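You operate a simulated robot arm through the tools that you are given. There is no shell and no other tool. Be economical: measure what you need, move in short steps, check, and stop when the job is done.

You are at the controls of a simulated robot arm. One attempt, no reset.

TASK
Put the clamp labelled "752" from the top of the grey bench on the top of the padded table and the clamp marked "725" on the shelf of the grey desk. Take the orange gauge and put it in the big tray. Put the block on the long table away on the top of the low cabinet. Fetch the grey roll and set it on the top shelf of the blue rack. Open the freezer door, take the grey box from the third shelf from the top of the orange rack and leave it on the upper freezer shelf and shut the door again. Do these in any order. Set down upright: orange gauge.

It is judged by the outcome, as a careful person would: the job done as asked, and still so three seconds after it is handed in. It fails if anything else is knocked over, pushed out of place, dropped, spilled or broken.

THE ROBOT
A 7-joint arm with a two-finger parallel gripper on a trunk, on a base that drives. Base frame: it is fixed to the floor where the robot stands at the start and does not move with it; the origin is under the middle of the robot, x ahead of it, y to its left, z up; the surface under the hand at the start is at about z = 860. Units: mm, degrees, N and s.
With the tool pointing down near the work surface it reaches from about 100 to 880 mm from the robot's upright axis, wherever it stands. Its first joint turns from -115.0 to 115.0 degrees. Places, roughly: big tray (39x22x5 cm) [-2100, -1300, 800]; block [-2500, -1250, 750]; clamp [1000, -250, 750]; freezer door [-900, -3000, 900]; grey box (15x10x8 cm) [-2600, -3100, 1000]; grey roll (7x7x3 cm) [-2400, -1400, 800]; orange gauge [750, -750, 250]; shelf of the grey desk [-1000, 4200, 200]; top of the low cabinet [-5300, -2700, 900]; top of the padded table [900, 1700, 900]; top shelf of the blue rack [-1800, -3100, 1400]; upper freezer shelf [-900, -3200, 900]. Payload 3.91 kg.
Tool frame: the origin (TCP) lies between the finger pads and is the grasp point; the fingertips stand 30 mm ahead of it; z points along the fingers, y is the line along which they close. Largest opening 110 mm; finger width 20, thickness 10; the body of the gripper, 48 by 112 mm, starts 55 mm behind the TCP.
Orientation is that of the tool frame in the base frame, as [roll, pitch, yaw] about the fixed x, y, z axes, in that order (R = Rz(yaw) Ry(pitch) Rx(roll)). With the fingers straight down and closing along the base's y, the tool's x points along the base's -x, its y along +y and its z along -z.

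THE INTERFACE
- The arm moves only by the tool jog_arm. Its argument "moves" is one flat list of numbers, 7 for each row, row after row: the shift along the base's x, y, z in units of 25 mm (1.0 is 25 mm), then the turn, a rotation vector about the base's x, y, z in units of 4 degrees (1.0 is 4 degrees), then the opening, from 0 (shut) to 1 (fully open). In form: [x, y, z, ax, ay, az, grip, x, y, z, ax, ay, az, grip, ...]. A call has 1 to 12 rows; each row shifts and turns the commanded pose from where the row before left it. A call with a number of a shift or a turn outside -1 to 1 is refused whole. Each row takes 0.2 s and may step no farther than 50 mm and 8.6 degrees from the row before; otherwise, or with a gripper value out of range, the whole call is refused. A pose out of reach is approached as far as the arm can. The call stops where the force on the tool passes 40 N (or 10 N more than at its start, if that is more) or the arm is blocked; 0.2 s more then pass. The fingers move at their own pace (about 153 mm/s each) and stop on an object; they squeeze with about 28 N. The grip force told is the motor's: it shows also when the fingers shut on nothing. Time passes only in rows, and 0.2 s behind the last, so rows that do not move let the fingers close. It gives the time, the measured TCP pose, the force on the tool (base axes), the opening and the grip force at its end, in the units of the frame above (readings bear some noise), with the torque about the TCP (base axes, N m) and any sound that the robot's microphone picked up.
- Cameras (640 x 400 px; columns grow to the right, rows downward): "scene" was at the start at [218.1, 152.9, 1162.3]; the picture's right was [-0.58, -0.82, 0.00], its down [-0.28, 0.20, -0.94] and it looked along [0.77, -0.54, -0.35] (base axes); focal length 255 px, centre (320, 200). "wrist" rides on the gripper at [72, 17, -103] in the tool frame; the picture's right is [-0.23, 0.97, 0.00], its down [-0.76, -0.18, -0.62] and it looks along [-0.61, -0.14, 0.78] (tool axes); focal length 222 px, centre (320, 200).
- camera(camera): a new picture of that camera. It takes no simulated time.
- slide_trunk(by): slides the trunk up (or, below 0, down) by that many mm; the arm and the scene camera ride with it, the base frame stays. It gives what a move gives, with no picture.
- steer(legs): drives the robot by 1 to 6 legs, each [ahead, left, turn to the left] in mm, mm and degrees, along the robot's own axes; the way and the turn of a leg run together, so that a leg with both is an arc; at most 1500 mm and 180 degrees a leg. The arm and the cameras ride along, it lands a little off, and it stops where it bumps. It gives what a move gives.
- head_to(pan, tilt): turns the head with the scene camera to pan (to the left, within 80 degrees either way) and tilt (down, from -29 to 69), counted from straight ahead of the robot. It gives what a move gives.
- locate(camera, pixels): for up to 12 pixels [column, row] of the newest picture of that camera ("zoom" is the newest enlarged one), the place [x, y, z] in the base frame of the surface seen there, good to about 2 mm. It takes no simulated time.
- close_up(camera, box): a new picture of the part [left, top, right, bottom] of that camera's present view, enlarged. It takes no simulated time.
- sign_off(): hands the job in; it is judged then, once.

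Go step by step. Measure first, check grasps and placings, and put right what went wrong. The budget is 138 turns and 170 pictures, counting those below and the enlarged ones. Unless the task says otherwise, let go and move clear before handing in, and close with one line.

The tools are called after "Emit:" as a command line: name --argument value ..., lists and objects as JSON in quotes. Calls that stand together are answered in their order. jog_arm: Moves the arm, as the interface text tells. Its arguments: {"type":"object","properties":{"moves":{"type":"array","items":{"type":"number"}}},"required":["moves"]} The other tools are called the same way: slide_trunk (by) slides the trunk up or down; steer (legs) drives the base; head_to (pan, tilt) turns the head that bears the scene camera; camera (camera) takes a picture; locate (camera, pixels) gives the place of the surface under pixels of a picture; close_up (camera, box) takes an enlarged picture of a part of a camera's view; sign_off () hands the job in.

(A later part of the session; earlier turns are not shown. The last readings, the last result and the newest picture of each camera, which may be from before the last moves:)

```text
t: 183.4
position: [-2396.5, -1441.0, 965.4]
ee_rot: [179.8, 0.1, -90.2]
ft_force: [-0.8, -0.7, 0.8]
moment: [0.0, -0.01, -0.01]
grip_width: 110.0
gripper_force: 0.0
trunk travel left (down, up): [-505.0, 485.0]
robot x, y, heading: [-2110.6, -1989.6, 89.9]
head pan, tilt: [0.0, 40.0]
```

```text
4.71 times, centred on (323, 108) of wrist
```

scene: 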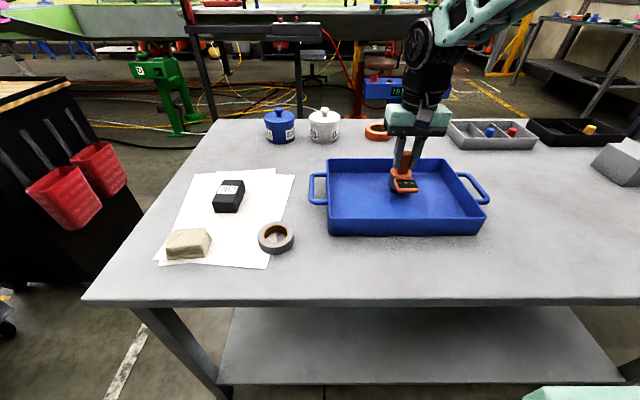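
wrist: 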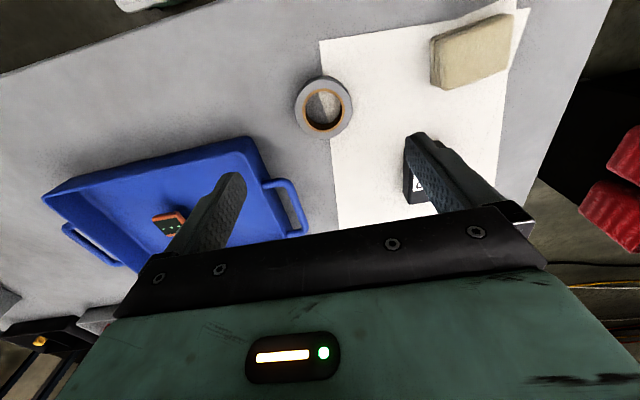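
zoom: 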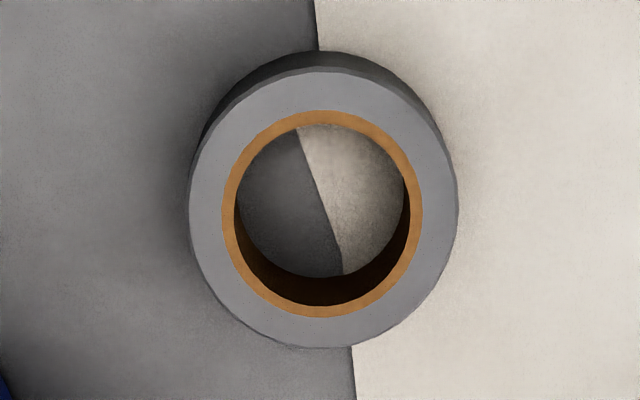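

The roll's centre is (−2404,−1435), top z 801. I descend to z≈812 and grip.

Emit:
jog_arm --moves '[-0.3, 0.24, -1, 0, 0, 0, 1, 0, 0, -1, 0, 0, 0, 1, 0, 0, -1, 0, 0, 0, 1, 0, 0, -1, 0, 0, 0, 1, 0, 0, -1, 0, 0, 0, 1, 0, 0, -0.9, 0, 0, 0, 1, 0, 0, -0.22, 0, 0, 0, 1]'

Emit:
jog_arm --moves '[0, 0, 0, 0, 0, 0, 0, 0, 0, 0, 0, 0, 0, 0, 0, 0, 0, 0, 0, 0, 0]'

Emit:
jog_arm --moves '[0, 0, 1, 0, 0, 0, 0, 0, 0, 1, 0, 0, 0, 0, 0, 0, 1, 0, 0, 0, 0, 0, 0, 1, 0, 0, 0, 0, 0, 0, 1, 0, 0, 0, 0, 0, 0, 1, 0, 0, 0, 0, 0, 0, 1, 0, 0, 0, 0, 0, 0, 1, 0, 0, 0, 0, 0, 0, 1, 0, 0, 0, 0, 0, 0, 1, 0, 0, 0, 0]'

Emit:
camera --camera "wrist"

```text
t: 185.0
position: [-2402.1, -1435.4, 811.3]
ee_rot: [179.6, 0.1, -90.2]
ft_force: [-0.4, -0.1, -1.0]
moment: [-0.02, 0.0, 0.0]
grip_width: 110.1
gripper_force: 0.0
trunk travel left (down, up): [-505.0, 485.0]
robot x, y, heading: [-2112.4, -1991.6, 89.9]
head pan, tilt: [0.0, 40.0]
```

```text
t: 185.8
position: [-2402.3, -1436.2, 810.5]
ee_rot: [179.6, 0.1, -90.2]
ft_force: [0.1, 0.1, 0.0]
moment: [-0.03, 0.02, 0.02]
grip_width: 66.3
gripper_force: 27.7
trunk travel left (down, up): [-505.0, 485.0]
robot x, y, heading: [-2110.4, -1991.4, 89.7]
head pan, tilt: [0.0, 40.0]
```

```text
t: 188.0
position: [-2403.3, -1435.1, 1062.6]
ee_rot: [179.6, 0.0, -90.2]
ft_force: [-0.3, 0.6, -0.8]
moment: [0.02, -0.02, 0.01]
grip_width: 65.8
gripper_force: 27.9
trunk travel left (down, up): [-505.0, 485.0]
robot x, y, heading: [-2109.8, -1990.1, 89.9]
head pan, tilt: [0.0, 40.0]
```

```text
100 pictures are left
```

wrist: 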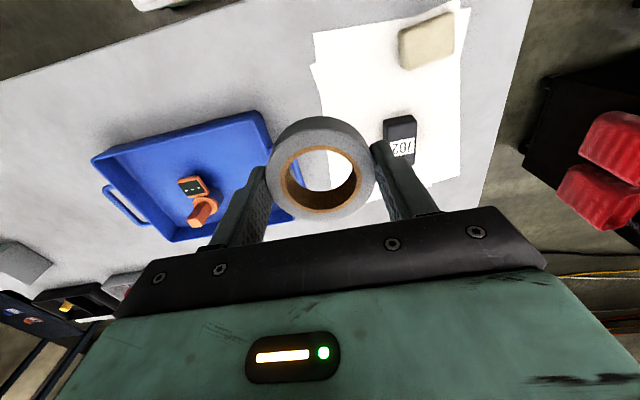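

Roll held (65.8 mm). I turn right 180° to face the racks, raise the trunk and look.

Emit:
steer --legs '[[0, 0, -180]]'

Emit:
slide_trunk --by 400

Emit:
head_to --pan 25 --tilt 20

Emit:
camera --camera "scene"

Emit:
locate --camera "scene" --pixels '[[100, 200], [200, 200], [300, 200], [400, 200], [500, 200], [200, 150], [300, 150], [400, 150], [300, 240], [200, 240], [400, 240]]'

```text
t: 195.8
position: [-1837.0, -2553.8, 1061.7]
ee_rot: [179.6, 0.0, 88.2]
ft_force: [0.3, -0.3, -0.4]
moment: [-0.01, 0.0, -0.03]
grip_width: 64.7
gripper_force: 28.1
trunk travel left (down, up): [-505.0, 485.0]
robot x, y, heading: [-2109.6, -1989.7, -91.6]
head pan, tilt: [0.0, 40.0]
```

```text
t: 199.7
position: [-1836.1, -2555.2, 1461.3]
ee_rot: [179.6, 0.0, 88.1]
ft_force: [-0.2, -0.3, -0.3]
moment: [0.0, 0.0, -0.03]
grip_width: 64.4
gripper_force: 28.1
trunk travel left (down, up): [-905.0, 85.0]
robot x, y, heading: [-2111.7, -1992.9, -92.0]
head pan, tilt: [0.0, 40.0]
```

```text
t: 200.5
position: [-1836.2, -2554.4, 1460.6]
ee_rot: [179.6, 0.0, 88.2]
ft_force: [0.4, -0.5, -1.5]
moment: [0.02, -0.02, 0.0]
grip_width: 64.2
gripper_force: 28.6
trunk travel left (down, up): [-905.0, 85.0]
robot x, y, heading: [-2108.5, -1991.6, -91.6]
head pan, tilt: [25.0, 20.0]
```

```text
99 pictures are left
```

scene: 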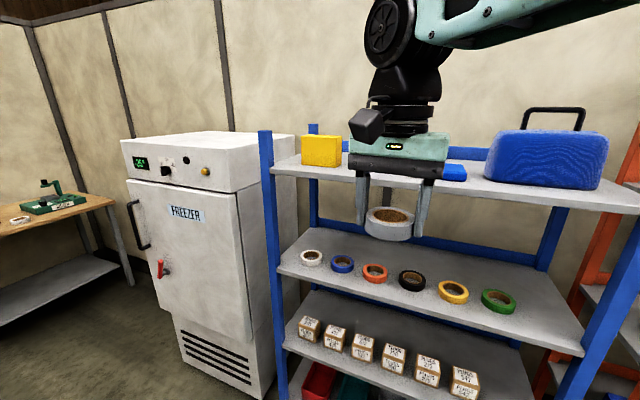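

```text
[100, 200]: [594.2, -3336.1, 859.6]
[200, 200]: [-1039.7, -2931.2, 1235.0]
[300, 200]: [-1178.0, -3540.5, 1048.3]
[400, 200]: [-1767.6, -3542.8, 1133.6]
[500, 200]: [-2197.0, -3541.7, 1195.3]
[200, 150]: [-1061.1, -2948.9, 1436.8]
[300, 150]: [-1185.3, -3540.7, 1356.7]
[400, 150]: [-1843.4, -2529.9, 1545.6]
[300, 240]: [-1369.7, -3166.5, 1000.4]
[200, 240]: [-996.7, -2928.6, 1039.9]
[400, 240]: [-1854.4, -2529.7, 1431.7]
```

The grip width has crept from 66 to 64, so I check the roll in hand and measure the top shelf.

Emit:
camera --camera "wrist"

Emit:
locate --camera "scene" --pixels '[[310, 175], [330, 172], [345, 160], [455, 172], [455, 180], [467, 172], [500, 180], [480, 190], [350, 175], [470, 200], [290, 165], [340, 145]]'

```text
98 pictures are left
```

wrist: 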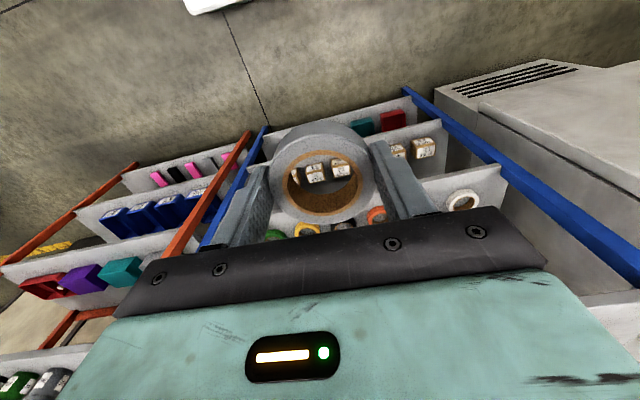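

```text
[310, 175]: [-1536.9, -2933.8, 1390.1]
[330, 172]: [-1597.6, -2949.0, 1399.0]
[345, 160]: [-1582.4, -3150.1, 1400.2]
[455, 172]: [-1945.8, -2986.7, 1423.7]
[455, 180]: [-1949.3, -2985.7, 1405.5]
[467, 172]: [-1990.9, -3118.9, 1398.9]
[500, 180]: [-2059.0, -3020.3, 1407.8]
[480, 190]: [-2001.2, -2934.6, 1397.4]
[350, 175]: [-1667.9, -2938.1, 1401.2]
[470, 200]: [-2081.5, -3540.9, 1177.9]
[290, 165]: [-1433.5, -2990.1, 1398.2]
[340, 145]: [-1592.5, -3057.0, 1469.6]
```

The roll is tilting slightly but holds. A purple item may hide behind the gripper, so I shift the hand aside and look.

Emit:
jog_arm --moves '[1, 0, 0.5, 0, 0, 0, 0, 1, 0, 0.5, 0, 0, 0, 0, 1, 0, 0.5, 0, 0, 0, 0, 1, 0, 0.5, 0, 0, 0, 0, 1, 0, 0, 0, 0, 0, 0, 1, 0, 0, 0, 0, 0, 0, 1, 0, 0, 0, 0, 0, 0]'

Emit:
camera --camera "scene"

Emit:
locate --camera "scene" --pixels '[[370, 160], [390, 165], [410, 165], [430, 170], [400, 180], [380, 175], [420, 155], [440, 175]]'

```text
t: 202.1
position: [-1706.4, -2536.8, 1491.7]
ee_rot: [179.5, 0.1, 88.2]
ft_force: [-1.7, 0.6, 0.2]
moment: [0.01, -0.04, 0.01]
grip_width: 64.1
gripper_force: 27.7
out of reach, approached as far as the arm can: row 5, 6, 7
trunk travel left (down, up): [-905.0, 85.0]
robot x, y, heading: [-2111.4, -1992.8, -91.7]
head pan, tilt: [25.0, 20.0]
```

```text
97 pictures are left
```

scene: 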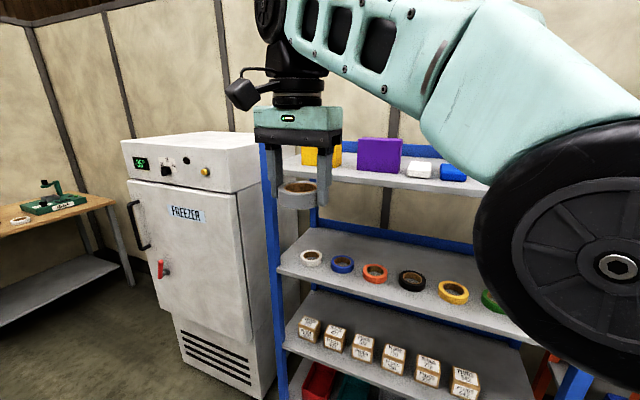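

```text
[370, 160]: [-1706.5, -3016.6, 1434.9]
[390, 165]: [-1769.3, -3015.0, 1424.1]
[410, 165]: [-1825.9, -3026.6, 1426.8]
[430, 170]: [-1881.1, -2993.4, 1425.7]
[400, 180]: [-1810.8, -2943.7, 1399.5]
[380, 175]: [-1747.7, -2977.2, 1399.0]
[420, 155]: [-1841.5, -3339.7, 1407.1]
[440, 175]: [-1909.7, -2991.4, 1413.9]
```

The shelf is full except in front of the yellow box (free depth y −2935…−3057 at x≈−1590). I drive left and partway in, then re-measure.

Emit:
steer --legs '[[0, 122, 0], [280, 0, 0]]'

Emit:
camera --camera "wrist"

Emit:
head_to --pan 45 --tilt 20

Emit:
camera --camera "scene"

```text
t: 204.9
position: [-1591.2, -2816.2, 1491.2]
ee_rot: [179.7, 0.1, 88.3]
ft_force: [-0.9, 0.2, -1.3]
moment: [-0.02, -0.02, 0.02]
grip_width: 63.9
gripper_force: 27.9
trunk travel left (down, up): [-905.0, 85.0]
robot x, y, heading: [-1998.6, -2269.4, -91.7]
head pan, tilt: [25.0, 20.0]
```

```text
96 pictures are left
```

wrist: 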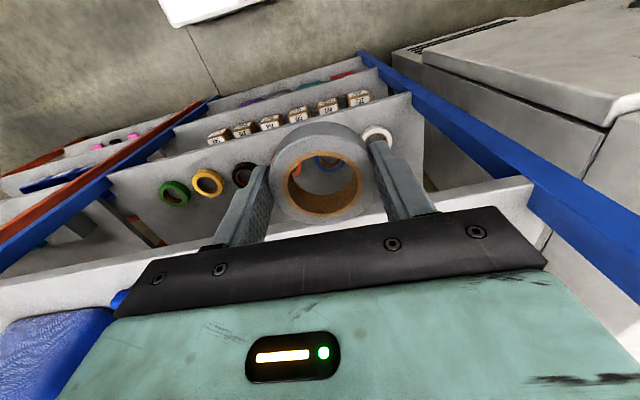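

```text
t: 205.8
position: [-1591.0, -2818.2, 1490.7]
ee_rot: [179.6, 0.0, 88.3]
ft_force: [0.0, 0.8, -0.7]
moment: [0.01, -0.01, 0.01]
grip_width: 63.9
gripper_force: 28.1
trunk travel left (down, up): [-905.0, 85.0]
robot x, y, heading: [-1993.6, -2270.6, -91.7]
head pan, tilt: [45.0, 20.0]
```

```text
95 pictures are left
```

scene: 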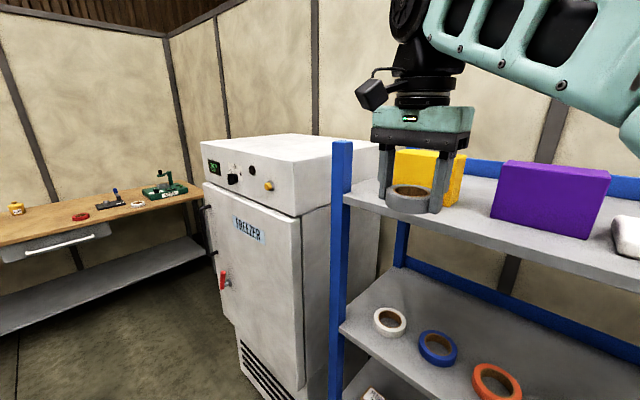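

Emit:
locate --camera "scene" --pixels '[[466, 165], [462, 195], [372, 192], [397, 155], [493, 205], [475, 200], [480, 222], [365, 200], [495, 190], [408, 186], [390, 197], [432, 205]]'

Emit:
close_up --camera "scene" --box '[340, 130, 500, 240]'

```text
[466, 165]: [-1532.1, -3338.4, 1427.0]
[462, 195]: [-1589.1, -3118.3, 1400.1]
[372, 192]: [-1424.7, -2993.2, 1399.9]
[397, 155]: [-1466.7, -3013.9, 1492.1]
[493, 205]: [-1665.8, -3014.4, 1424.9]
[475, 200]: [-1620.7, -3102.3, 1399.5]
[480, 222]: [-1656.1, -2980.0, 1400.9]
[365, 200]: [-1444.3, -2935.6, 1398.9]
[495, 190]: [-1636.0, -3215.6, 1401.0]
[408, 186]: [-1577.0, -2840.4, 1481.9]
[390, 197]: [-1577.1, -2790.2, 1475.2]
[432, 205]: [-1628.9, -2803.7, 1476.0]
```

```text
3.64 times, centred on (420, 185) of scene
```

zoom: 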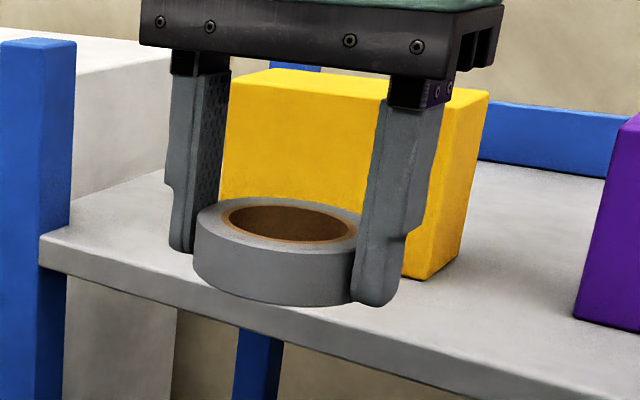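

Yellow box front y≈−3014, purple front −3014, gap between them x −1575…−1663, shelf edge y=−2935. I target the roll at (−1618,−2977); drive 150, then adjust.

Emit:
steer --legs '[[150, 0, 0]]'

Emit:
jog_arm --moves '[-0.9, 0, 0, 0, 0, 0, 0]'

Emit:
camera --camera "scene"

```text
t: 207.1
position: [-1597.5, -2966.5, 1490.3]
ee_rot: [179.6, 0.2, 88.3]
ft_force: [-0.2, -0.5, -0.7]
moment: [-0.02, 0.02, -0.01]
grip_width: 64.0
gripper_force: 27.8
trunk travel left (down, up): [-905.0, 85.0]
robot x, y, heading: [-2002.1, -2421.0, -91.7]
head pan, tilt: [45.0, 20.0]
```

```text
t: 207.5
position: [-1616.9, -2967.6, 1490.0]
ee_rot: [179.7, -0.1, 88.3]
ft_force: [1.2, 0.1, -1.5]
moment: [0.04, 0.01, 0.03]
grip_width: 64.0
gripper_force: 27.8
trunk travel left (down, up): [-905.0, 85.0]
robot x, y, heading: [-2001.5, -2417.9, -91.8]
head pan, tilt: [45.0, 20.0]
```

```text
93 pictures are left
```

scene: 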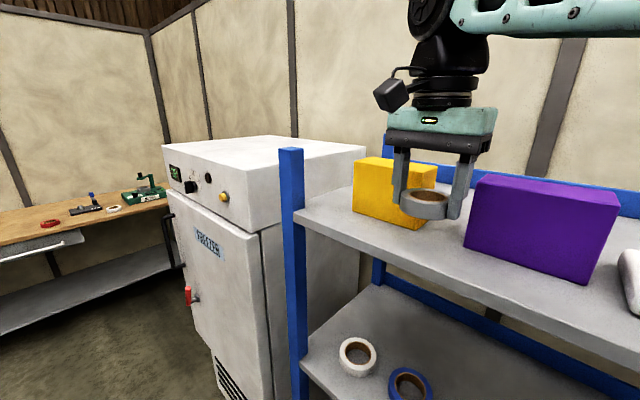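

Emit:
close_up --camera "scene" --box '[350, 130, 510, 240]'

Emit:
locate --camera "zoom" --pixels '[[210, 245], [270, 295], [370, 240], [290, 215], [280, 320], [265, 350], [520, 200], [260, 330], [300, 140]]'

```text
3.64 times, centred on (430, 185) of scene
```

zoom: 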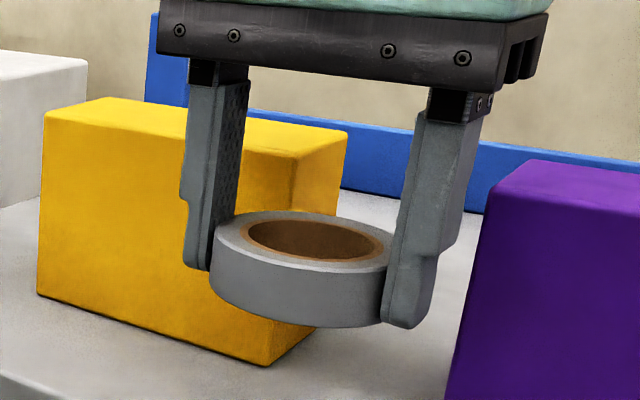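

```text
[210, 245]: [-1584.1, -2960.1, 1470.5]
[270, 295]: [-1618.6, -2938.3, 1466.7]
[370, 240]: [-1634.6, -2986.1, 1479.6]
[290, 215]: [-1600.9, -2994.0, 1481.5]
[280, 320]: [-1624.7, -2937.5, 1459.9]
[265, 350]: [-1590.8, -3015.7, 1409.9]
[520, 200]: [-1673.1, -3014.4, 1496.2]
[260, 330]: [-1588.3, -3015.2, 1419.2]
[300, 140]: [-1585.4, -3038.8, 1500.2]
```

Roll front y=−2938, bottom ≈1458. I shift 5 mm inward and lower to contact.

Emit:
jog_arm --moves '[0, -0.2, -1, 0, 0, 0, 0, 0, 0, -1, 0, 0, 0, 0, 0, 0, -0.2, 0, 0, 0, 0, 0, 0, -0.1, 0, 0, 0, 0]'

Emit:
close_up --camera "scene" --box '[350, 130, 510, 240]'

```text
t: 208.5
position: [-1619.2, -2971.8, 1433.0]
ee_rot: [179.6, 0.1, 88.2]
ft_force: [-0.8, -0.4, -0.5]
moment: [0.01, 0.01, 0.05]
grip_width: 64.0
gripper_force: 28.1
trunk travel left (down, up): [-905.0, 85.0]
robot x, y, heading: [-1999.9, -2420.4, -91.7]
head pan, tilt: [45.0, 20.0]
```

```text
3.64 times, centred on (430, 185) of scene
```

zoom: 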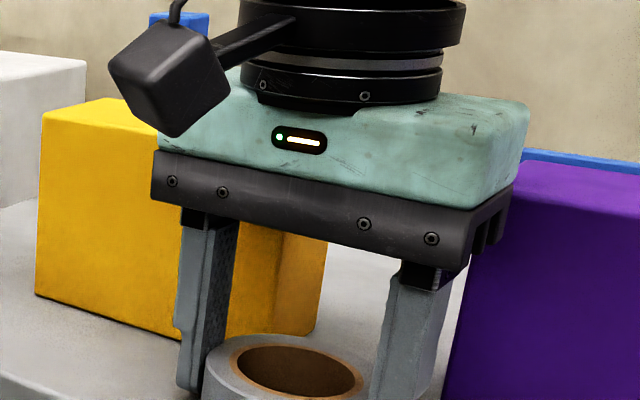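

Emit:
jog_arm --moves '[0, 0, -0.1, 0, 0, 0, 0, 0, 0, -0.06, 0, 0, 0, 0]'

Emit:
close_up --camera "scene" --box '[360, 170, 500, 260]'

```text
t: 209.1
position: [-1618.9, -2973.4, 1430.0]
ee_rot: [179.4, 0.2, 88.2]
ft_force: [0.6, -0.4, 10.4]
moment: [-0.1, 0.36, 0.13]
grip_width: 63.7
gripper_force: 28.0
trunk travel left (down, up): [-905.0, 85.0]
robot x, y, heading: [-1999.1, -2421.8, -91.7]
head pan, tilt: [45.0, 20.0]
```

```text
4.44 times, centred on (430, 215) of scene
```

zoom: 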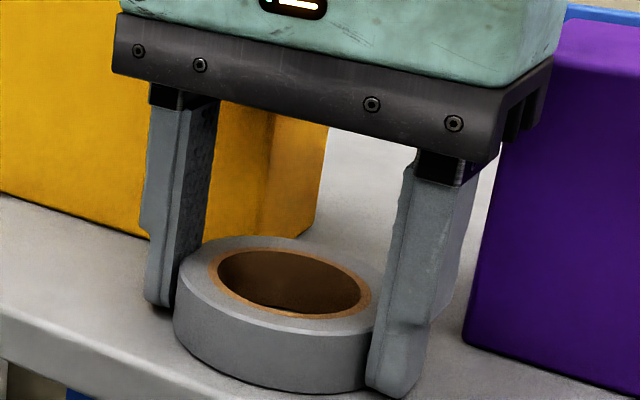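

The roll sits on the shelf. I open and rise.

Emit:
jog_arm --moves '[0, 0, 0.04, 0, 0, 0, 0, 0, 0, 0, 0, 0, 0, 0.75, 0, 0, 0, 0, 0, 0, 0.75, 0, 0, 1, 0, 0, 0, 0.75, 0, 0, 1, 0, 0, 0, 0.75, 0, 0, 1, 0, 0, 0, 0.75, 0, 0.5, 0.5, 0, 0, 0, 0.75]'

Emit:
steer --legs '[[-300, 0, 0]]'

Emit:
camera --camera "scene"

```text
t: 210.7
position: [-1618.6, -2958.6, 1518.7]
ee_rot: [179.6, 0.0, 88.4]
ft_force: [0.4, -0.5, -0.5]
moment: [-0.01, 0.0, -0.01]
grip_width: 82.4
gripper_force: 0.1
trunk travel left (down, up): [-905.0, 85.0]
robot x, y, heading: [-2002.9, -2420.9, -91.9]
head pan, tilt: [45.0, 20.0]
```

```text
t: 212.8
position: [-1608.6, -2658.3, 1518.5]
ee_rot: [179.5, 0.0, 88.4]
ft_force: [-1.5, 0.1, 1.4]
moment: [0.02, 0.02, 0.03]
grip_width: 82.4
gripper_force: 0.1
trunk travel left (down, up): [-905.0, 85.0]
robot x, y, heading: [-1991.0, -2117.4, -91.6]
head pan, tilt: [45.0, 20.0]
```

```text
89 pictures are left
```

scene: 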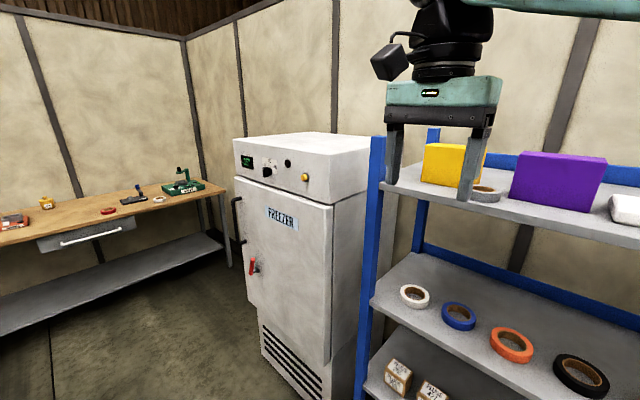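

The roll is on the shelf at (485,192). Now the freezer: I enlarge its door handle and latch.

Emit:
close_up --camera "scene" --box '[220, 130, 340, 300]'

Emit:
locate --camera "scene" --pixels '[[237, 200], [240, 238], [236, 218], [256, 262], [252, 272], [237, 180], [332, 210], [244, 300], [270, 230], [330, 340], [335, 150]]'

```text
2.35 times, centred on (280, 215) of scene
```

zoom: 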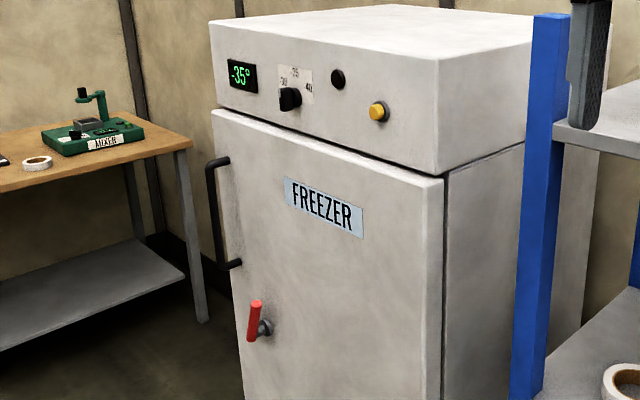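

```text
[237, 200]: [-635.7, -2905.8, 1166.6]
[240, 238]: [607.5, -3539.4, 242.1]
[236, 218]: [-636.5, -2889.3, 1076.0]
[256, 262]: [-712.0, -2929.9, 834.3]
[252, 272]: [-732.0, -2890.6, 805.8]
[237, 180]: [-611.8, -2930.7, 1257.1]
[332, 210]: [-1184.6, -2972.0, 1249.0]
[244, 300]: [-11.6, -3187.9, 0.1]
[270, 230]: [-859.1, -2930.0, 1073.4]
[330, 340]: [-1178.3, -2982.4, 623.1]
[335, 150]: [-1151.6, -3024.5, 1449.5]
```

The handle bar is at (−636,−2888, z≈980–1170); hinge side x≈−1190; a red lever sits at (−720,−2890,~830). I go in front, lower the trunk, and look.

Emit:
steer --legs '[[0, 1150, 1.6]]'

Emit:
slide_trunk --by -400

Emit:
head_to --pan 10 --tilt 20

Emit:
camera --camera "scene"

Emit:
close_up --camera "scene" --box '[200, 120, 360, 280]'

```text
t: 218.7
position: [-444.3, -2665.3, 1519.1]
ee_rot: [179.6, 0.0, 89.8]
ft_force: [-0.3, -0.1, 0.1]
moment: [0.0, -0.01, 0.0]
grip_width: 82.7
gripper_force: 0.0
trunk travel left (down, up): [-905.0, 85.0]
robot x, y, heading: [-840.8, -2138.3, -90.2]
head pan, tilt: [45.0, 20.0]
```

```text
t: 222.5
position: [-444.0, -2666.0, 1117.5]
ee_rot: [179.5, 0.0, 89.7]
ft_force: [0.8, 0.0, -0.3]
moment: [-0.04, -0.01, 0.03]
grip_width: 82.6
gripper_force: 0.0
trunk travel left (down, up): [-505.0, 485.0]
robot x, y, heading: [-839.5, -2139.9, -89.8]
head pan, tilt: [45.0, 20.0]
```

```text
t: 223.5
position: [-444.4, -2666.8, 1118.5]
ee_rot: [179.6, 0.0, 89.8]
ft_force: [-0.1, 0.4, -0.3]
moment: [0.03, -0.03, 0.03]
grip_width: 82.3
gripper_force: 0.0
trunk travel left (down, up): [-505.0, 485.0]
robot x, y, heading: [-843.6, -2138.1, -90.1]
head pan, tilt: [10.0, 20.0]
```

```text
87 pictures are left
```

scene: 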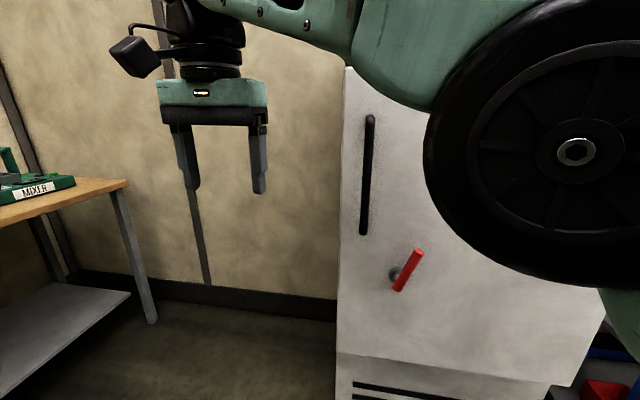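

```text
2.50 times, centred on (280, 200) of scene
```

zoom: 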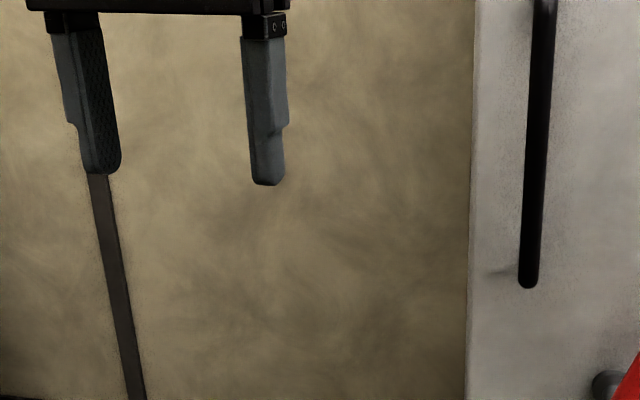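

Emit:
close_up --camera "scene" --box '[360, 230, 460, 310]'

Emit:
locate --camera "zoom" --pixels '[[390, 120], [340, 200], [290, 290], [230, 220], [220, 250]]'

Emit:
locate --camera "scene" --pixels '[[369, 120], [366, 175], [363, 228], [350, 150], [345, 340], [416, 255], [402, 288]]'

```text
5.00 times, centred on (410, 270) of scene
```

zoom: 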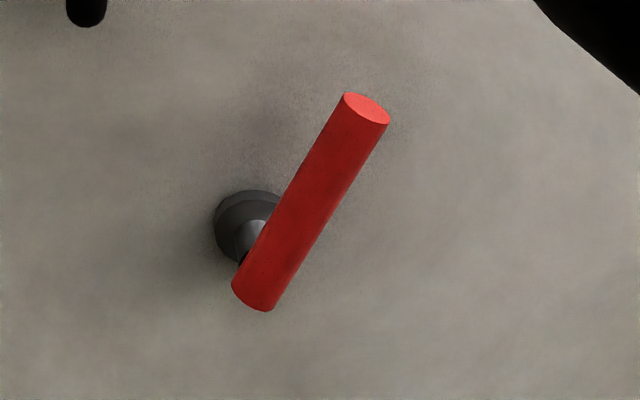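

```text
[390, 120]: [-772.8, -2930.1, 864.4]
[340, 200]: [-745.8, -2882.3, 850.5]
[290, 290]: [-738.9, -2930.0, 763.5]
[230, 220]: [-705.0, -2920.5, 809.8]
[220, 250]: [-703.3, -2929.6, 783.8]
```

```text
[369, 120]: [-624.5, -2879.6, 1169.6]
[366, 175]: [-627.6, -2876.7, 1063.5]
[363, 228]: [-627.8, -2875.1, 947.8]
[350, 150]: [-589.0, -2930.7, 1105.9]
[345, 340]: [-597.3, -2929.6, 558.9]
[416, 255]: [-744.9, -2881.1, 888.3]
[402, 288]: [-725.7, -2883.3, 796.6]
```

The lever pivots near (−725,…,800). First I'll try the handle: I shift the base, then turn the tool horizontal (pointing to −y) while bringing it in front of the handle at a standoff.

Emit:
steer --legs '[[0, 200, 0]]'

Emit:
jog_arm --moves '[-1, 0.6, 0, -1, 0, 0, 0.7, -1, 0.6, 0, -1, 0, 0, 0.7, -1, 0.6, 0, -1, 0, 0, 0.7, -1, 0, 0, -1, 0, 0, 0.7, -1, 0, 0, -1, 0, 0, 0.7, -1, 0, 0, -1, 0, 0, 0.7, -1, 0, 0, -1, 0, 0, 0.7, -1, 0, 0, -1, 0, 0, 0.7, -1, 0, 0, -1, 0, 0, 0.7, -1, 0, 0, -1, 0, 0, 0.7, -1, 0, 0, -1, 0, 0, 0.7]'

Emit:
jog_arm --moves '[-1, 0, 0, -1, 0, 0, 0.7, -1, 0, 0, -1, 0, 0, 0.7, -1, 0, 0, -1, 0, 0, 0.7, -1, 0, 0, -1, 0, 0, 0.7, 0, 0, 0, -1, 0, 0, 0.7, 0, 0, 0, -1, 0, 0, 0.7, 0, 0, 0, -1, 0, 0, 0.7, 0, 0, 0, -1, 0, 0, 0.7, 0, 0, 0, -1, 0, 0, 0.7, 0, 0, 0, -1, 0, 0, 0.7, 0, 0, 0, -1, 0, 0, 0.7, 0, 0, 0, -0.4, 0, 0, 0.7]'

Emit:
camera --camera "scene"

Emit:
camera --camera "wrist"

```text
t: 225.1
position: [-245.7, -2667.3, 1118.7]
ee_rot: [179.7, 0.1, 89.8]
ft_force: [0.2, 0.8, -0.3]
moment: [0.0, -0.02, -0.01]
grip_width: 82.5
gripper_force: 0.1
trunk travel left (down, up): [-505.0, 485.0]
robot x, y, heading: [-640.7, -2140.0, -90.2]
head pan, tilt: [10.0, 20.0]
```

```text
t: 227.5
position: [-518.1, -2624.2, 1115.0]
ee_rot: [179.8, 43.7, 90.1]
ft_force: [0.1, 0.5, -0.7]
moment: [0.0, 0.03, -0.01]
grip_width: 77.2
gripper_force: 0.1
trunk travel left (down, up): [-505.0, 485.0]
robot x, y, heading: [-640.0, -2138.6, -90.3]
head pan, tilt: [10.0, 20.0]
```

```text
t: 230.1
position: [-535.4, -2651.6, 1072.9]
ee_rot: [154.7, 89.6, 65.0]
ft_force: [0.0, -0.8, -0.3]
moment: [0.03, -0.03, 0.01]
grip_width: 76.8
gripper_force: 0.1
out of reach, approached as far as the arm can: row 1, 2, 3, 4, 8, 9, 10, 11
trunk travel left (down, up): [-505.0, 485.0]
robot x, y, heading: [-643.2, -2136.5, -90.3]
head pan, tilt: [10.0, 20.0]
```

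```text
84 pictures are left
```

scene: 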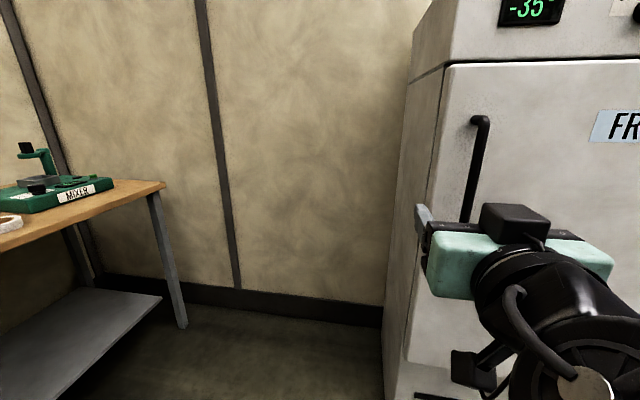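

```text
83 pictures are left
```

wrist: 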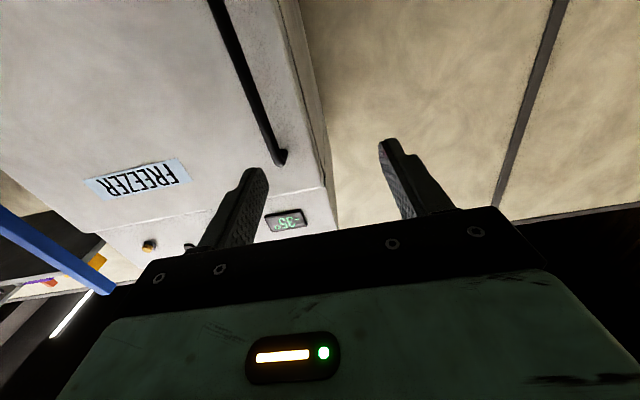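

The tool is horizontal, pointing at the door. The bar is left of the fingers, so I use the base: right 93, ahead 120, then check.

Emit:
steer --legs '[[0, -93, 0], [120, 0, 0]]'

Emit:
camera --camera "wrist"

Emit:
locate --camera "wrist" --pixels '[[320, 100], [310, 60], [330, 140], [320, 130], [290, 40]]'

```text
t: 232.0
position: [-626.9, -2770.7, 1072.8]
ee_rot: [158.5, 89.6, 68.8]
ft_force: [-0.5, -1.2, 0.1]
moment: [0.03, 0.0, 0.02]
grip_width: 77.3
gripper_force: 0.1
trunk travel left (down, up): [-505.0, 485.0]
robot x, y, heading: [-736.3, -2256.8, -90.1]
head pan, tilt: [10.0, 20.0]
```

```text
82 pictures are left
```

wrist: 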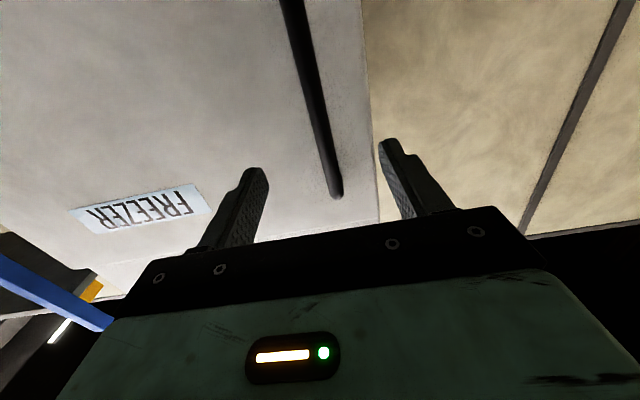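

```text
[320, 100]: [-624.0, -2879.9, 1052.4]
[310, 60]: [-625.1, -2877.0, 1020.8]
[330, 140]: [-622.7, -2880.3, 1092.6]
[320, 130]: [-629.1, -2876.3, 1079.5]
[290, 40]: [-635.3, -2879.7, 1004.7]
```

The bar lies centred between the fingers. I advance 108 mm and close.

Emit:
jog_arm --moves '[0, -1, 0, 0, 0, 0, 0.6, 0, -1, 0, 0, 0, 0, 0.6, 0, -1, 0, 0, 0, 0, 0.6, 0, -1, 0, 0, 0, 0, 0.6, 0, -0.4, 0, 0, 0, 0, 0.6]'

Emit:
camera --camera "wrist"

Emit:
jog_arm --moves '[0, 0, 0, 0, 0, 0, 0, 0, 0, 0, 0, 0, 0, 0, 0, 0, 0, 0, 0, 0, 0]'

```text
t: 233.2
position: [-628.2, -2880.6, 1073.1]
ee_rot: [158.1, 89.5, 68.6]
ft_force: [0.1, 0.1, 0.2]
moment: [-0.02, -0.01, 0.04]
grip_width: 66.1
gripper_force: 0.0
trunk travel left (down, up): [-505.0, 485.0]
robot x, y, heading: [-737.5, -2259.6, -89.9]
head pan, tilt: [10.0, 20.0]
```

```text
81 pictures are left
```

wrist: 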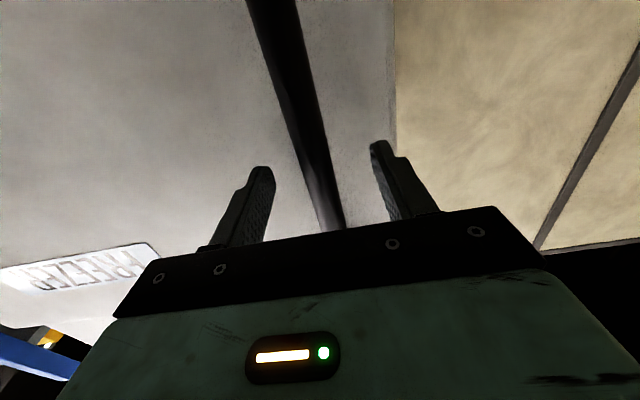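

```text
t: 234.0
position: [-627.6, -2879.6, 1074.1]
ee_rot: [162.3, 89.6, 72.7]
ft_force: [3.6, 0.1, 0.2]
moment: [0.19, 0.26, 0.1]
grip_width: 17.9
gripper_force: 44.8
trunk travel left (down, up): [-505.0, 485.0]
robot x, y, heading: [-734.7, -2256.3, -90.1]
head pan, tilt: [10.0, 20.0]
```

Gripped the bar (17.9 mm). A small test pull along the arc.

Emit:
jog_arm --moves '[-0.05, 0.5, 0, 0, 0, 0.3, 0, -0.05, 0.5, 0, 0, 0, 0.3, 0]'

```text
t: 234.6
position: [-632.1, -2854.7, 1074.5]
ee_rot: [153.8, 89.6, 66.4]
ft_force: [-4.9, -2.3, 4.0]
moment: [0.32, 0.38, -0.18]
grip_width: 17.9
gripper_force: 44.6
trunk travel left (down, up): [-505.0, 485.0]
robot x, y, heading: [-736.7, -2257.2, -90.2]
head pan, tilt: [10.0, 20.0]
```

It moved with little force; I check whether the door follows.

Emit:
head_to --pan 5 --tilt 25

Emit:
camera --camera "scene"

Emit:
camera --camera "wrist"

```text
t: 235.3
position: [-631.4, -2855.2, 1074.4]
ee_rot: [150.0, 89.6, 62.7]
ft_force: [-12.4, -3.7, 4.9]
moment: [-0.19, 0.46, -0.16]
grip_width: 17.9
gripper_force: 44.7
trunk travel left (down, up): [-505.0, 485.0]
robot x, y, heading: [-733.4, -2258.3, -89.8]
head pan, tilt: [5.0, 25.0]
```

```text
80 pictures are left
```

scene: 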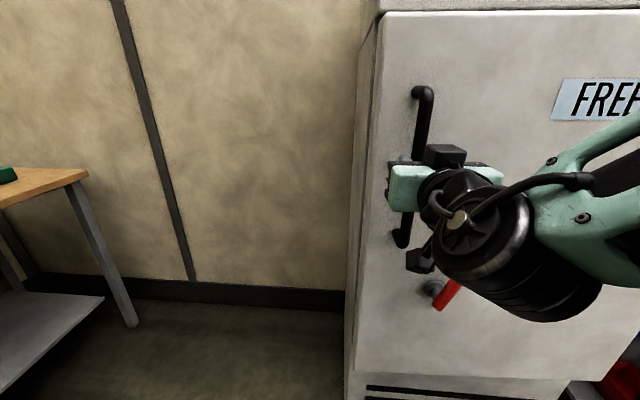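

```text
79 pictures are left
```

wrist: 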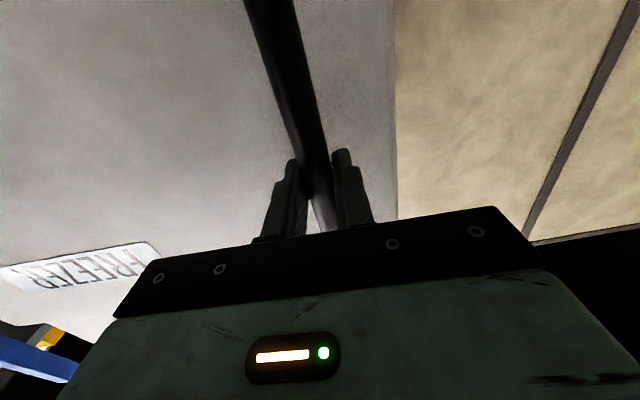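

Emit:
locate --camera "scene" --pixels '[[395, 300], [390, 60], [500, 60], [600, 60], [560, 340], [423, 100], [385, 330], [365, 250]]'

```text
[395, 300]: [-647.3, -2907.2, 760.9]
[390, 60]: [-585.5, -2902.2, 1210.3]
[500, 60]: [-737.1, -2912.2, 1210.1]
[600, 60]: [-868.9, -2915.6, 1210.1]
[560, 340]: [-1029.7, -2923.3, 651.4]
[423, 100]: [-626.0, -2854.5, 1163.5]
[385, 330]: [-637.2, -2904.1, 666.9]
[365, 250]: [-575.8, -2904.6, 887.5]
```

The door follows (edge y −2930 → −2902): no latch needed. I continue the arc.

Emit:
jog_arm --moves '[-0.17, 0.94, 0, 0, 0, 0.6, 0, -0.21, 0.94, 0, 0, 0, 0.6, 0, -0.25, 0.93, 0, 0, 0, 0.6, 0, -0.29, 0.91, 0, 0, 0, 0.6, 0, -0.33, 0.9, 0, 0, 0, 0.6, 0]'

```text
t: 235.9
position: [-640.1, -2817.8, 1074.1]
ee_rot: [176.1, 88.9, 92.2]
ft_force: [-7.3, -3.8, -4.0]
moment: [-0.84, -0.11, 0.2]
grip_width: 17.9
gripper_force: 45.2
out of reach, approached as far as the arm can: row 2, 3
trunk travel left (down, up): [-505.0, 485.0]
robot x, y, heading: [-732.8, -2257.2, -89.9]
head pan, tilt: [5.0, 25.0]
stopped in row 3: the force on the tool passed its limit at 49 N (the readings are from after the stop); the commanded pose is now the measured one
```

The arm hits its limits there, so instead I rotate the whole base about the hinge (rigid arc), in small legs.

Emit:
steer --legs '[[-31, -47.7, 4], [-31, -47.7, 4]]'

Emit:
camera --camera "scene"

```text
t: 237.4
position: [-666.0, -2745.9, 1073.9]
ee_rot: [169.3, 88.7, 93.0]
ft_force: [-34.3, -13.3, -7.8]
moment: [-0.93, 0.25, -0.2]
grip_width: 17.7
gripper_force: 44.8
trunk travel left (down, up): [-505.0, 485.0]
robot x, y, heading: [-832.4, -2202.1, -82.2]
head pan, tilt: [5.0, 25.0]
```

```text
78 pictures are left
```

scene: 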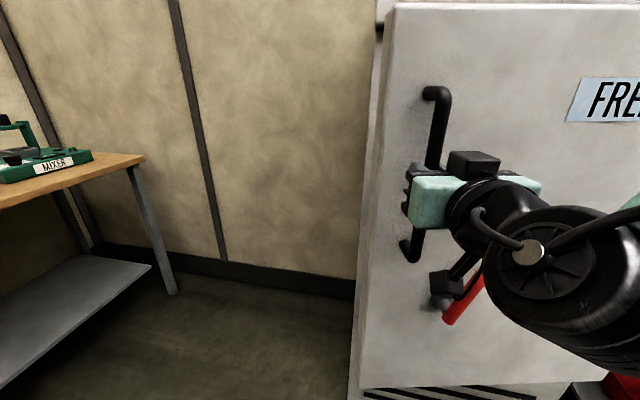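

The door is about 14° open, with a −34 N side force; I relieve it by a small −x shift.

Emit:
jog_arm --moves '[-0.3, 0, 0, 0, 0, 0, 0]'

Emit:
locate --camera "scene" --pixels '[[400, 60], [500, 60], [600, 60], [560, 340], [390, 330], [385, 30], [365, 350]]'

```text
t: 237.8
position: [-664.0, -2745.8, 1073.7]
ee_rot: [174.0, 88.9, 97.7]
ft_force: [-8.4, -3.4, -0.7]
moment: [-0.05, 0.26, -0.25]
grip_width: 17.7
gripper_force: 45.6
out of reach, approached as far as the arm can: row 1
trunk travel left (down, up): [-505.0, 485.0]
robot x, y, heading: [-834.6, -2204.2, -82.1]
head pan, tilt: [5.0, 25.0]
```

```text
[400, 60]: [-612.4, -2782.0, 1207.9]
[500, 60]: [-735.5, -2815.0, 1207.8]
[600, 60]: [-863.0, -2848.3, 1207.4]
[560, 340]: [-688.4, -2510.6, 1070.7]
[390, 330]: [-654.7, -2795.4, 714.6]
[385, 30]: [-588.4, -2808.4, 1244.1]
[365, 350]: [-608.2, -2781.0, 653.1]
```

The door is at 14.8°, hinge ≈(−1167,−2965). I continue rigid arcs with corrected numbers.

Emit:
steer --legs '[[-30.5, -49.4, 4], [-30.5, -49.4, 4]]'

Emit:
steer --legs '[[-30.5, -49.4, 4], [-30.5, -49.4, 4]]'

```text
t: 239.3
position: [-700.5, -2677.2, 1074.6]
ee_rot: [172.6, 89.0, 104.4]
ft_force: [-9.0, -5.6, -2.5]
moment: [-0.21, 0.21, -0.13]
grip_width: 17.8
gripper_force: 45.0
trunk travel left (down, up): [-505.0, 485.0]
robot x, y, heading: [-941.5, -2163.5, -74.2]
head pan, tilt: [5.0, 25.0]
```

```text
t: 240.9
position: [-744.3, -2614.2, 1074.1]
ee_rot: [175.9, 89.0, 115.9]
ft_force: [6.8, 6.1, -2.2]
moment: [-0.17, 0.09, 0.02]
grip_width: 17.7
gripper_force: 45.0
trunk travel left (down, up): [-505.0, 485.0]
robot x, y, heading: [-1058.5, -2138.6, -66.2]
head pan, tilt: [5.0, 25.0]
```

Going smoothly (≈31° open, forces small). I continue the arc.

Emit:
steer --legs '[[-30.3, -49.6, 4], [-30.3, -49.6, 4], [-30.3, -49.6, 4]]'

Emit:
steer --legs '[[-30.3, -49.6, 4], [-30.3, -49.6, 4], [-30.3, -49.6, 4]]'

```text
t: 242.9
position: [-825.0, -2531.3, 1074.1]
ee_rot: [176.9, 88.9, 128.8]
ft_force: [7.1, 8.5, -0.9]
moment: [-0.07, 0.17, 0.07]
grip_width: 17.7
gripper_force: 45.3
trunk travel left (down, up): [-505.0, 485.0]
robot x, y, heading: [-1228.4, -2135.0, -54.0]
head pan, tilt: [5.0, 25.0]
```

```text
t: 245.0
position: [-922.4, -2468.2, 1074.0]
ee_rot: [-178.4, 88.8, 145.8]
ft_force: [15.5, 28.7, -2.1]
moment: [0.11, 0.19, 0.32]
grip_width: 17.6
gripper_force: 44.7
trunk travel left (down, up): [-505.0, 485.0]
robot x, y, heading: [-1399.5, -2164.4, -42.0]
head pan, tilt: [5.0, 25.0]
```

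≈55° open; a radial pull of ~32 N shows, so I adjust the next legs slightly outward.

Emit:
steer --legs '[[-33, -44, 4], [-30.5, -48.5, 4]]'

Emit:
camera --camera "scene"

```text
t: 246.5
position: [-992.9, -2437.6, 1074.9]
ee_rot: [170.5, 88.9, 142.2]
ft_force: [-13.0, -36.3, 4.2]
moment: [-0.41, -0.18, -0.21]
grip_width: 17.7
gripper_force: 45.0
trunk travel left (down, up): [-505.0, 485.0]
robot x, y, heading: [-1507.1, -2198.7, -34.4]
head pan, tilt: [5.0, 25.0]
```

```text
77 pictures are left
```

scene: 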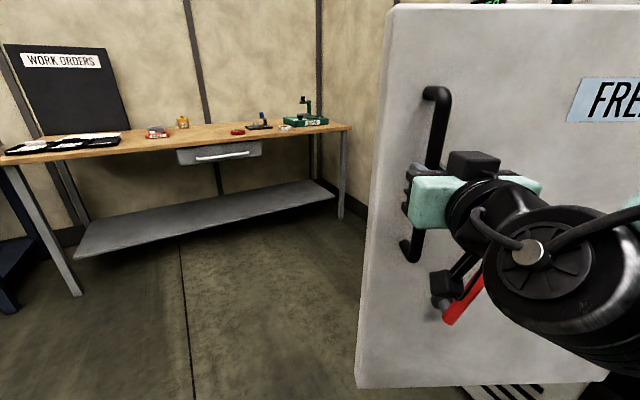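

Now slightly too far out; I correct inward a little.

Emit:
steer --legs '[[-30, -52.5, 4], [-30.3, -49.6, 4]]'

Emit:
steer --legs '[[-30.3, -49.6, 4], [-30.3, -49.6, 4]]'

```text
t: 248.1
position: [-1066.5, -2416.8, 1074.6]
ee_rot: [179.6, 88.8, 159.7]
ft_force: [5.2, 21.8, -1.4]
moment: [-0.08, -0.03, 0.24]
grip_width: 17.8
gripper_force: 44.9
trunk travel left (down, up): [-505.0, 485.0]
robot x, y, heading: [-1610.7, -2255.1, -26.2]
head pan, tilt: [5.0, 25.0]
```

```text
t: 249.6
position: [-1143.7, -2407.2, 1074.7]
ee_rot: [-178.8, 88.8, 169.5]
ft_force: [2.6, 24.8, -1.9]
moment: [-0.04, 0.02, 0.25]
grip_width: 17.9
gripper_force: 44.6
trunk travel left (down, up): [-505.0, 485.0]
robot x, y, heading: [-1706.5, -2322.3, -18.1]
head pan, tilt: [5.0, 25.0]
```

≈79° open. Three more legs toward ~91°.

Emit:
steer --legs '[[-30.5, -48, 4], [-30.3, -49.3, 4], [-30.3, -49.3, 4]]'

Emit:
camera --camera "scene"

```text
t: 251.7
position: [-1259.8, -2412.1, 1073.7]
ee_rot: [179.9, 88.8, -179.7]
ft_force: [-0.2, 8.5, 0.3]
moment: [-0.04, 0.03, 0.05]
grip_width: 17.9
gripper_force: 45.2
trunk travel left (down, up): [-505.0, 485.0]
robot x, y, heading: [-1827.1, -2450.4, -5.9]
head pan, tilt: [5.0, 25.0]
```

```text
76 pictures are left
```

scene: 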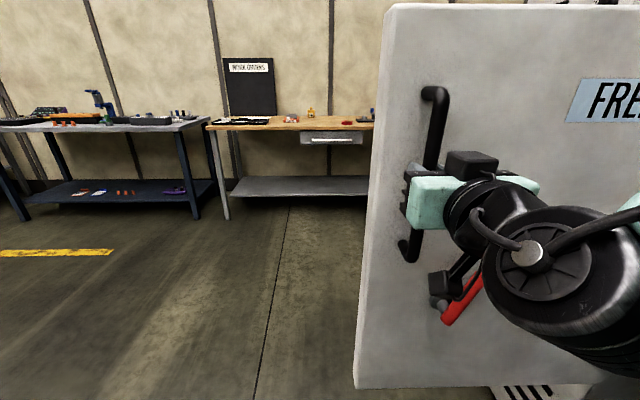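

The door is open about 90°. I release the handle and back straight away.

Emit:
jog_arm --moves '[0, 0, 0, 0, 0, 0, 0.6, 0, 0, 0, 0, 0, 0, 0.6]'

Emit:
steer --legs '[[-250, 0, 0]]'

Emit:
camera --camera "scene"

Emit:
head_to --pan -75 --tilt 20

Emit:
camera --camera "scene"

```text
t: 252.3
position: [-1258.8, -2412.9, 1072.9]
ee_rot: [179.6, 88.8, 179.7]
ft_force: [0.3, 0.5, -0.3]
moment: [0.02, 0.01, 0.04]
grip_width: 65.7
gripper_force: 0.0
trunk travel left (down, up): [-505.0, 485.0]
robot x, y, heading: [-1827.2, -2447.3, -6.4]
head pan, tilt: [5.0, 25.0]
```

```text
t: 254.1
position: [-1506.3, -2385.6, 1073.7]
ee_rot: [179.3, 88.8, 179.6]
ft_force: [0.3, -1.1, 0.3]
moment: [-0.02, 0.0, -0.05]
grip_width: 65.8
gripper_force: 0.1
trunk travel left (down, up): [-505.0, 485.0]
robot x, y, heading: [-2075.6, -2422.5, -6.2]
head pan, tilt: [5.0, 25.0]
```

```text
75 pictures are left
```

scene: 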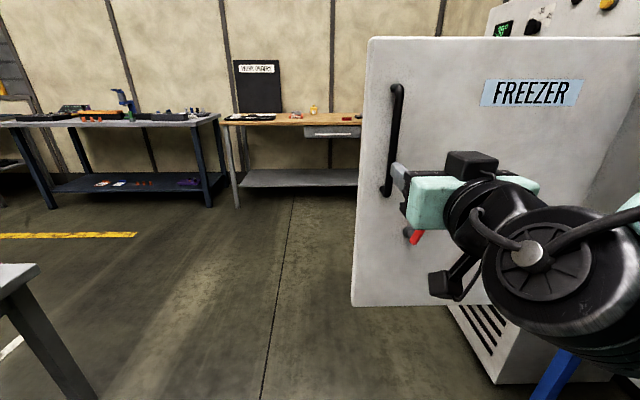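

```text
t: 255.6
position: [-1506.8, -2386.0, 1073.2]
ee_rot: [179.4, 88.9, 179.6]
ft_force: [0.5, -1.6, -0.1]
moment: [-0.03, -0.02, -0.02]
grip_width: 65.8
gripper_force: 0.1
trunk travel left (down, up): [-505.0, 485.0]
robot x, y, heading: [-2073.0, -2422.7, -6.2]
head pan, tilt: [-75.0, 20.0]
```

```text
74 pictures are left
```

scene: 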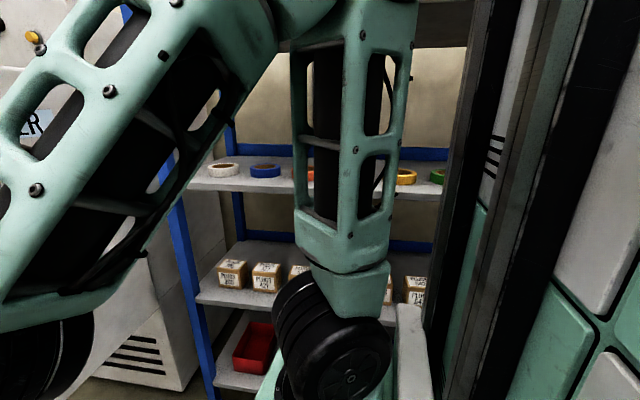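

Door stays open. Now the grey box: I move out into the aisle, face the orange rack and look.

Emit:
steer --legs '[[0, 400, 0], [0, 0, -84], [0, -500, 0]]'

Emit:
head_to --pan 10 --tilt 15

Emit:
camera --camera "scene"

Emit:
camera --camera "wrist"

```text
t: 264.2
position: [-2439.1, -2586.9, 1073.4]
ee_rot: [179.4, 88.8, 95.7]
ft_force: [0.3, -1.0, -0.9]
moment: [-0.02, 0.03, 0.0]
grip_width: 66.0
gripper_force: 0.0
trunk travel left (down, up): [-505.0, 485.0]
robot x, y, heading: [-2533.7, -2027.9, -90.3]
head pan, tilt: [-75.0, 20.0]
```

```text
t: 265.8
position: [-2438.9, -2585.8, 1074.2]
ee_rot: [179.7, 88.8, 96.0]
ft_force: [-0.2, 0.2, 0.5]
moment: [0.01, -0.02, 0.0]
grip_width: 66.0
gripper_force: 0.0
trunk travel left (down, up): [-505.0, 485.0]
robot x, y, heading: [-2532.7, -2028.8, -90.2]
head pan, tilt: [10.0, 15.0]
```

```text
73 pictures are left
```

scene: 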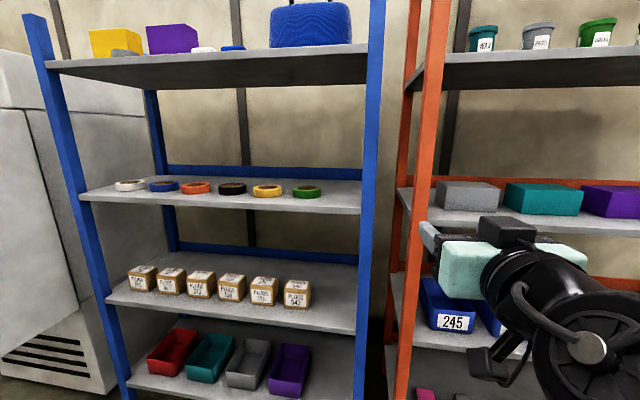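

```text
72 pictures are left
```

wrist: 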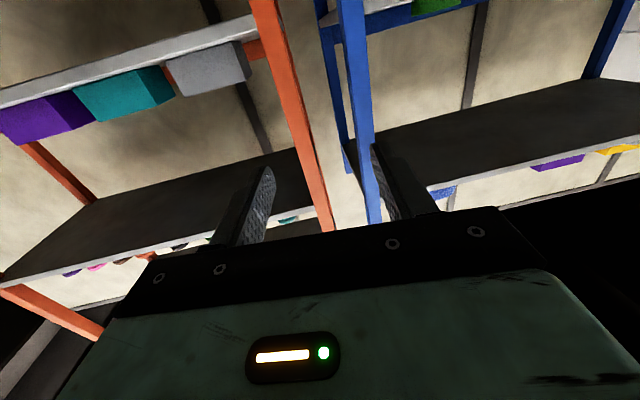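

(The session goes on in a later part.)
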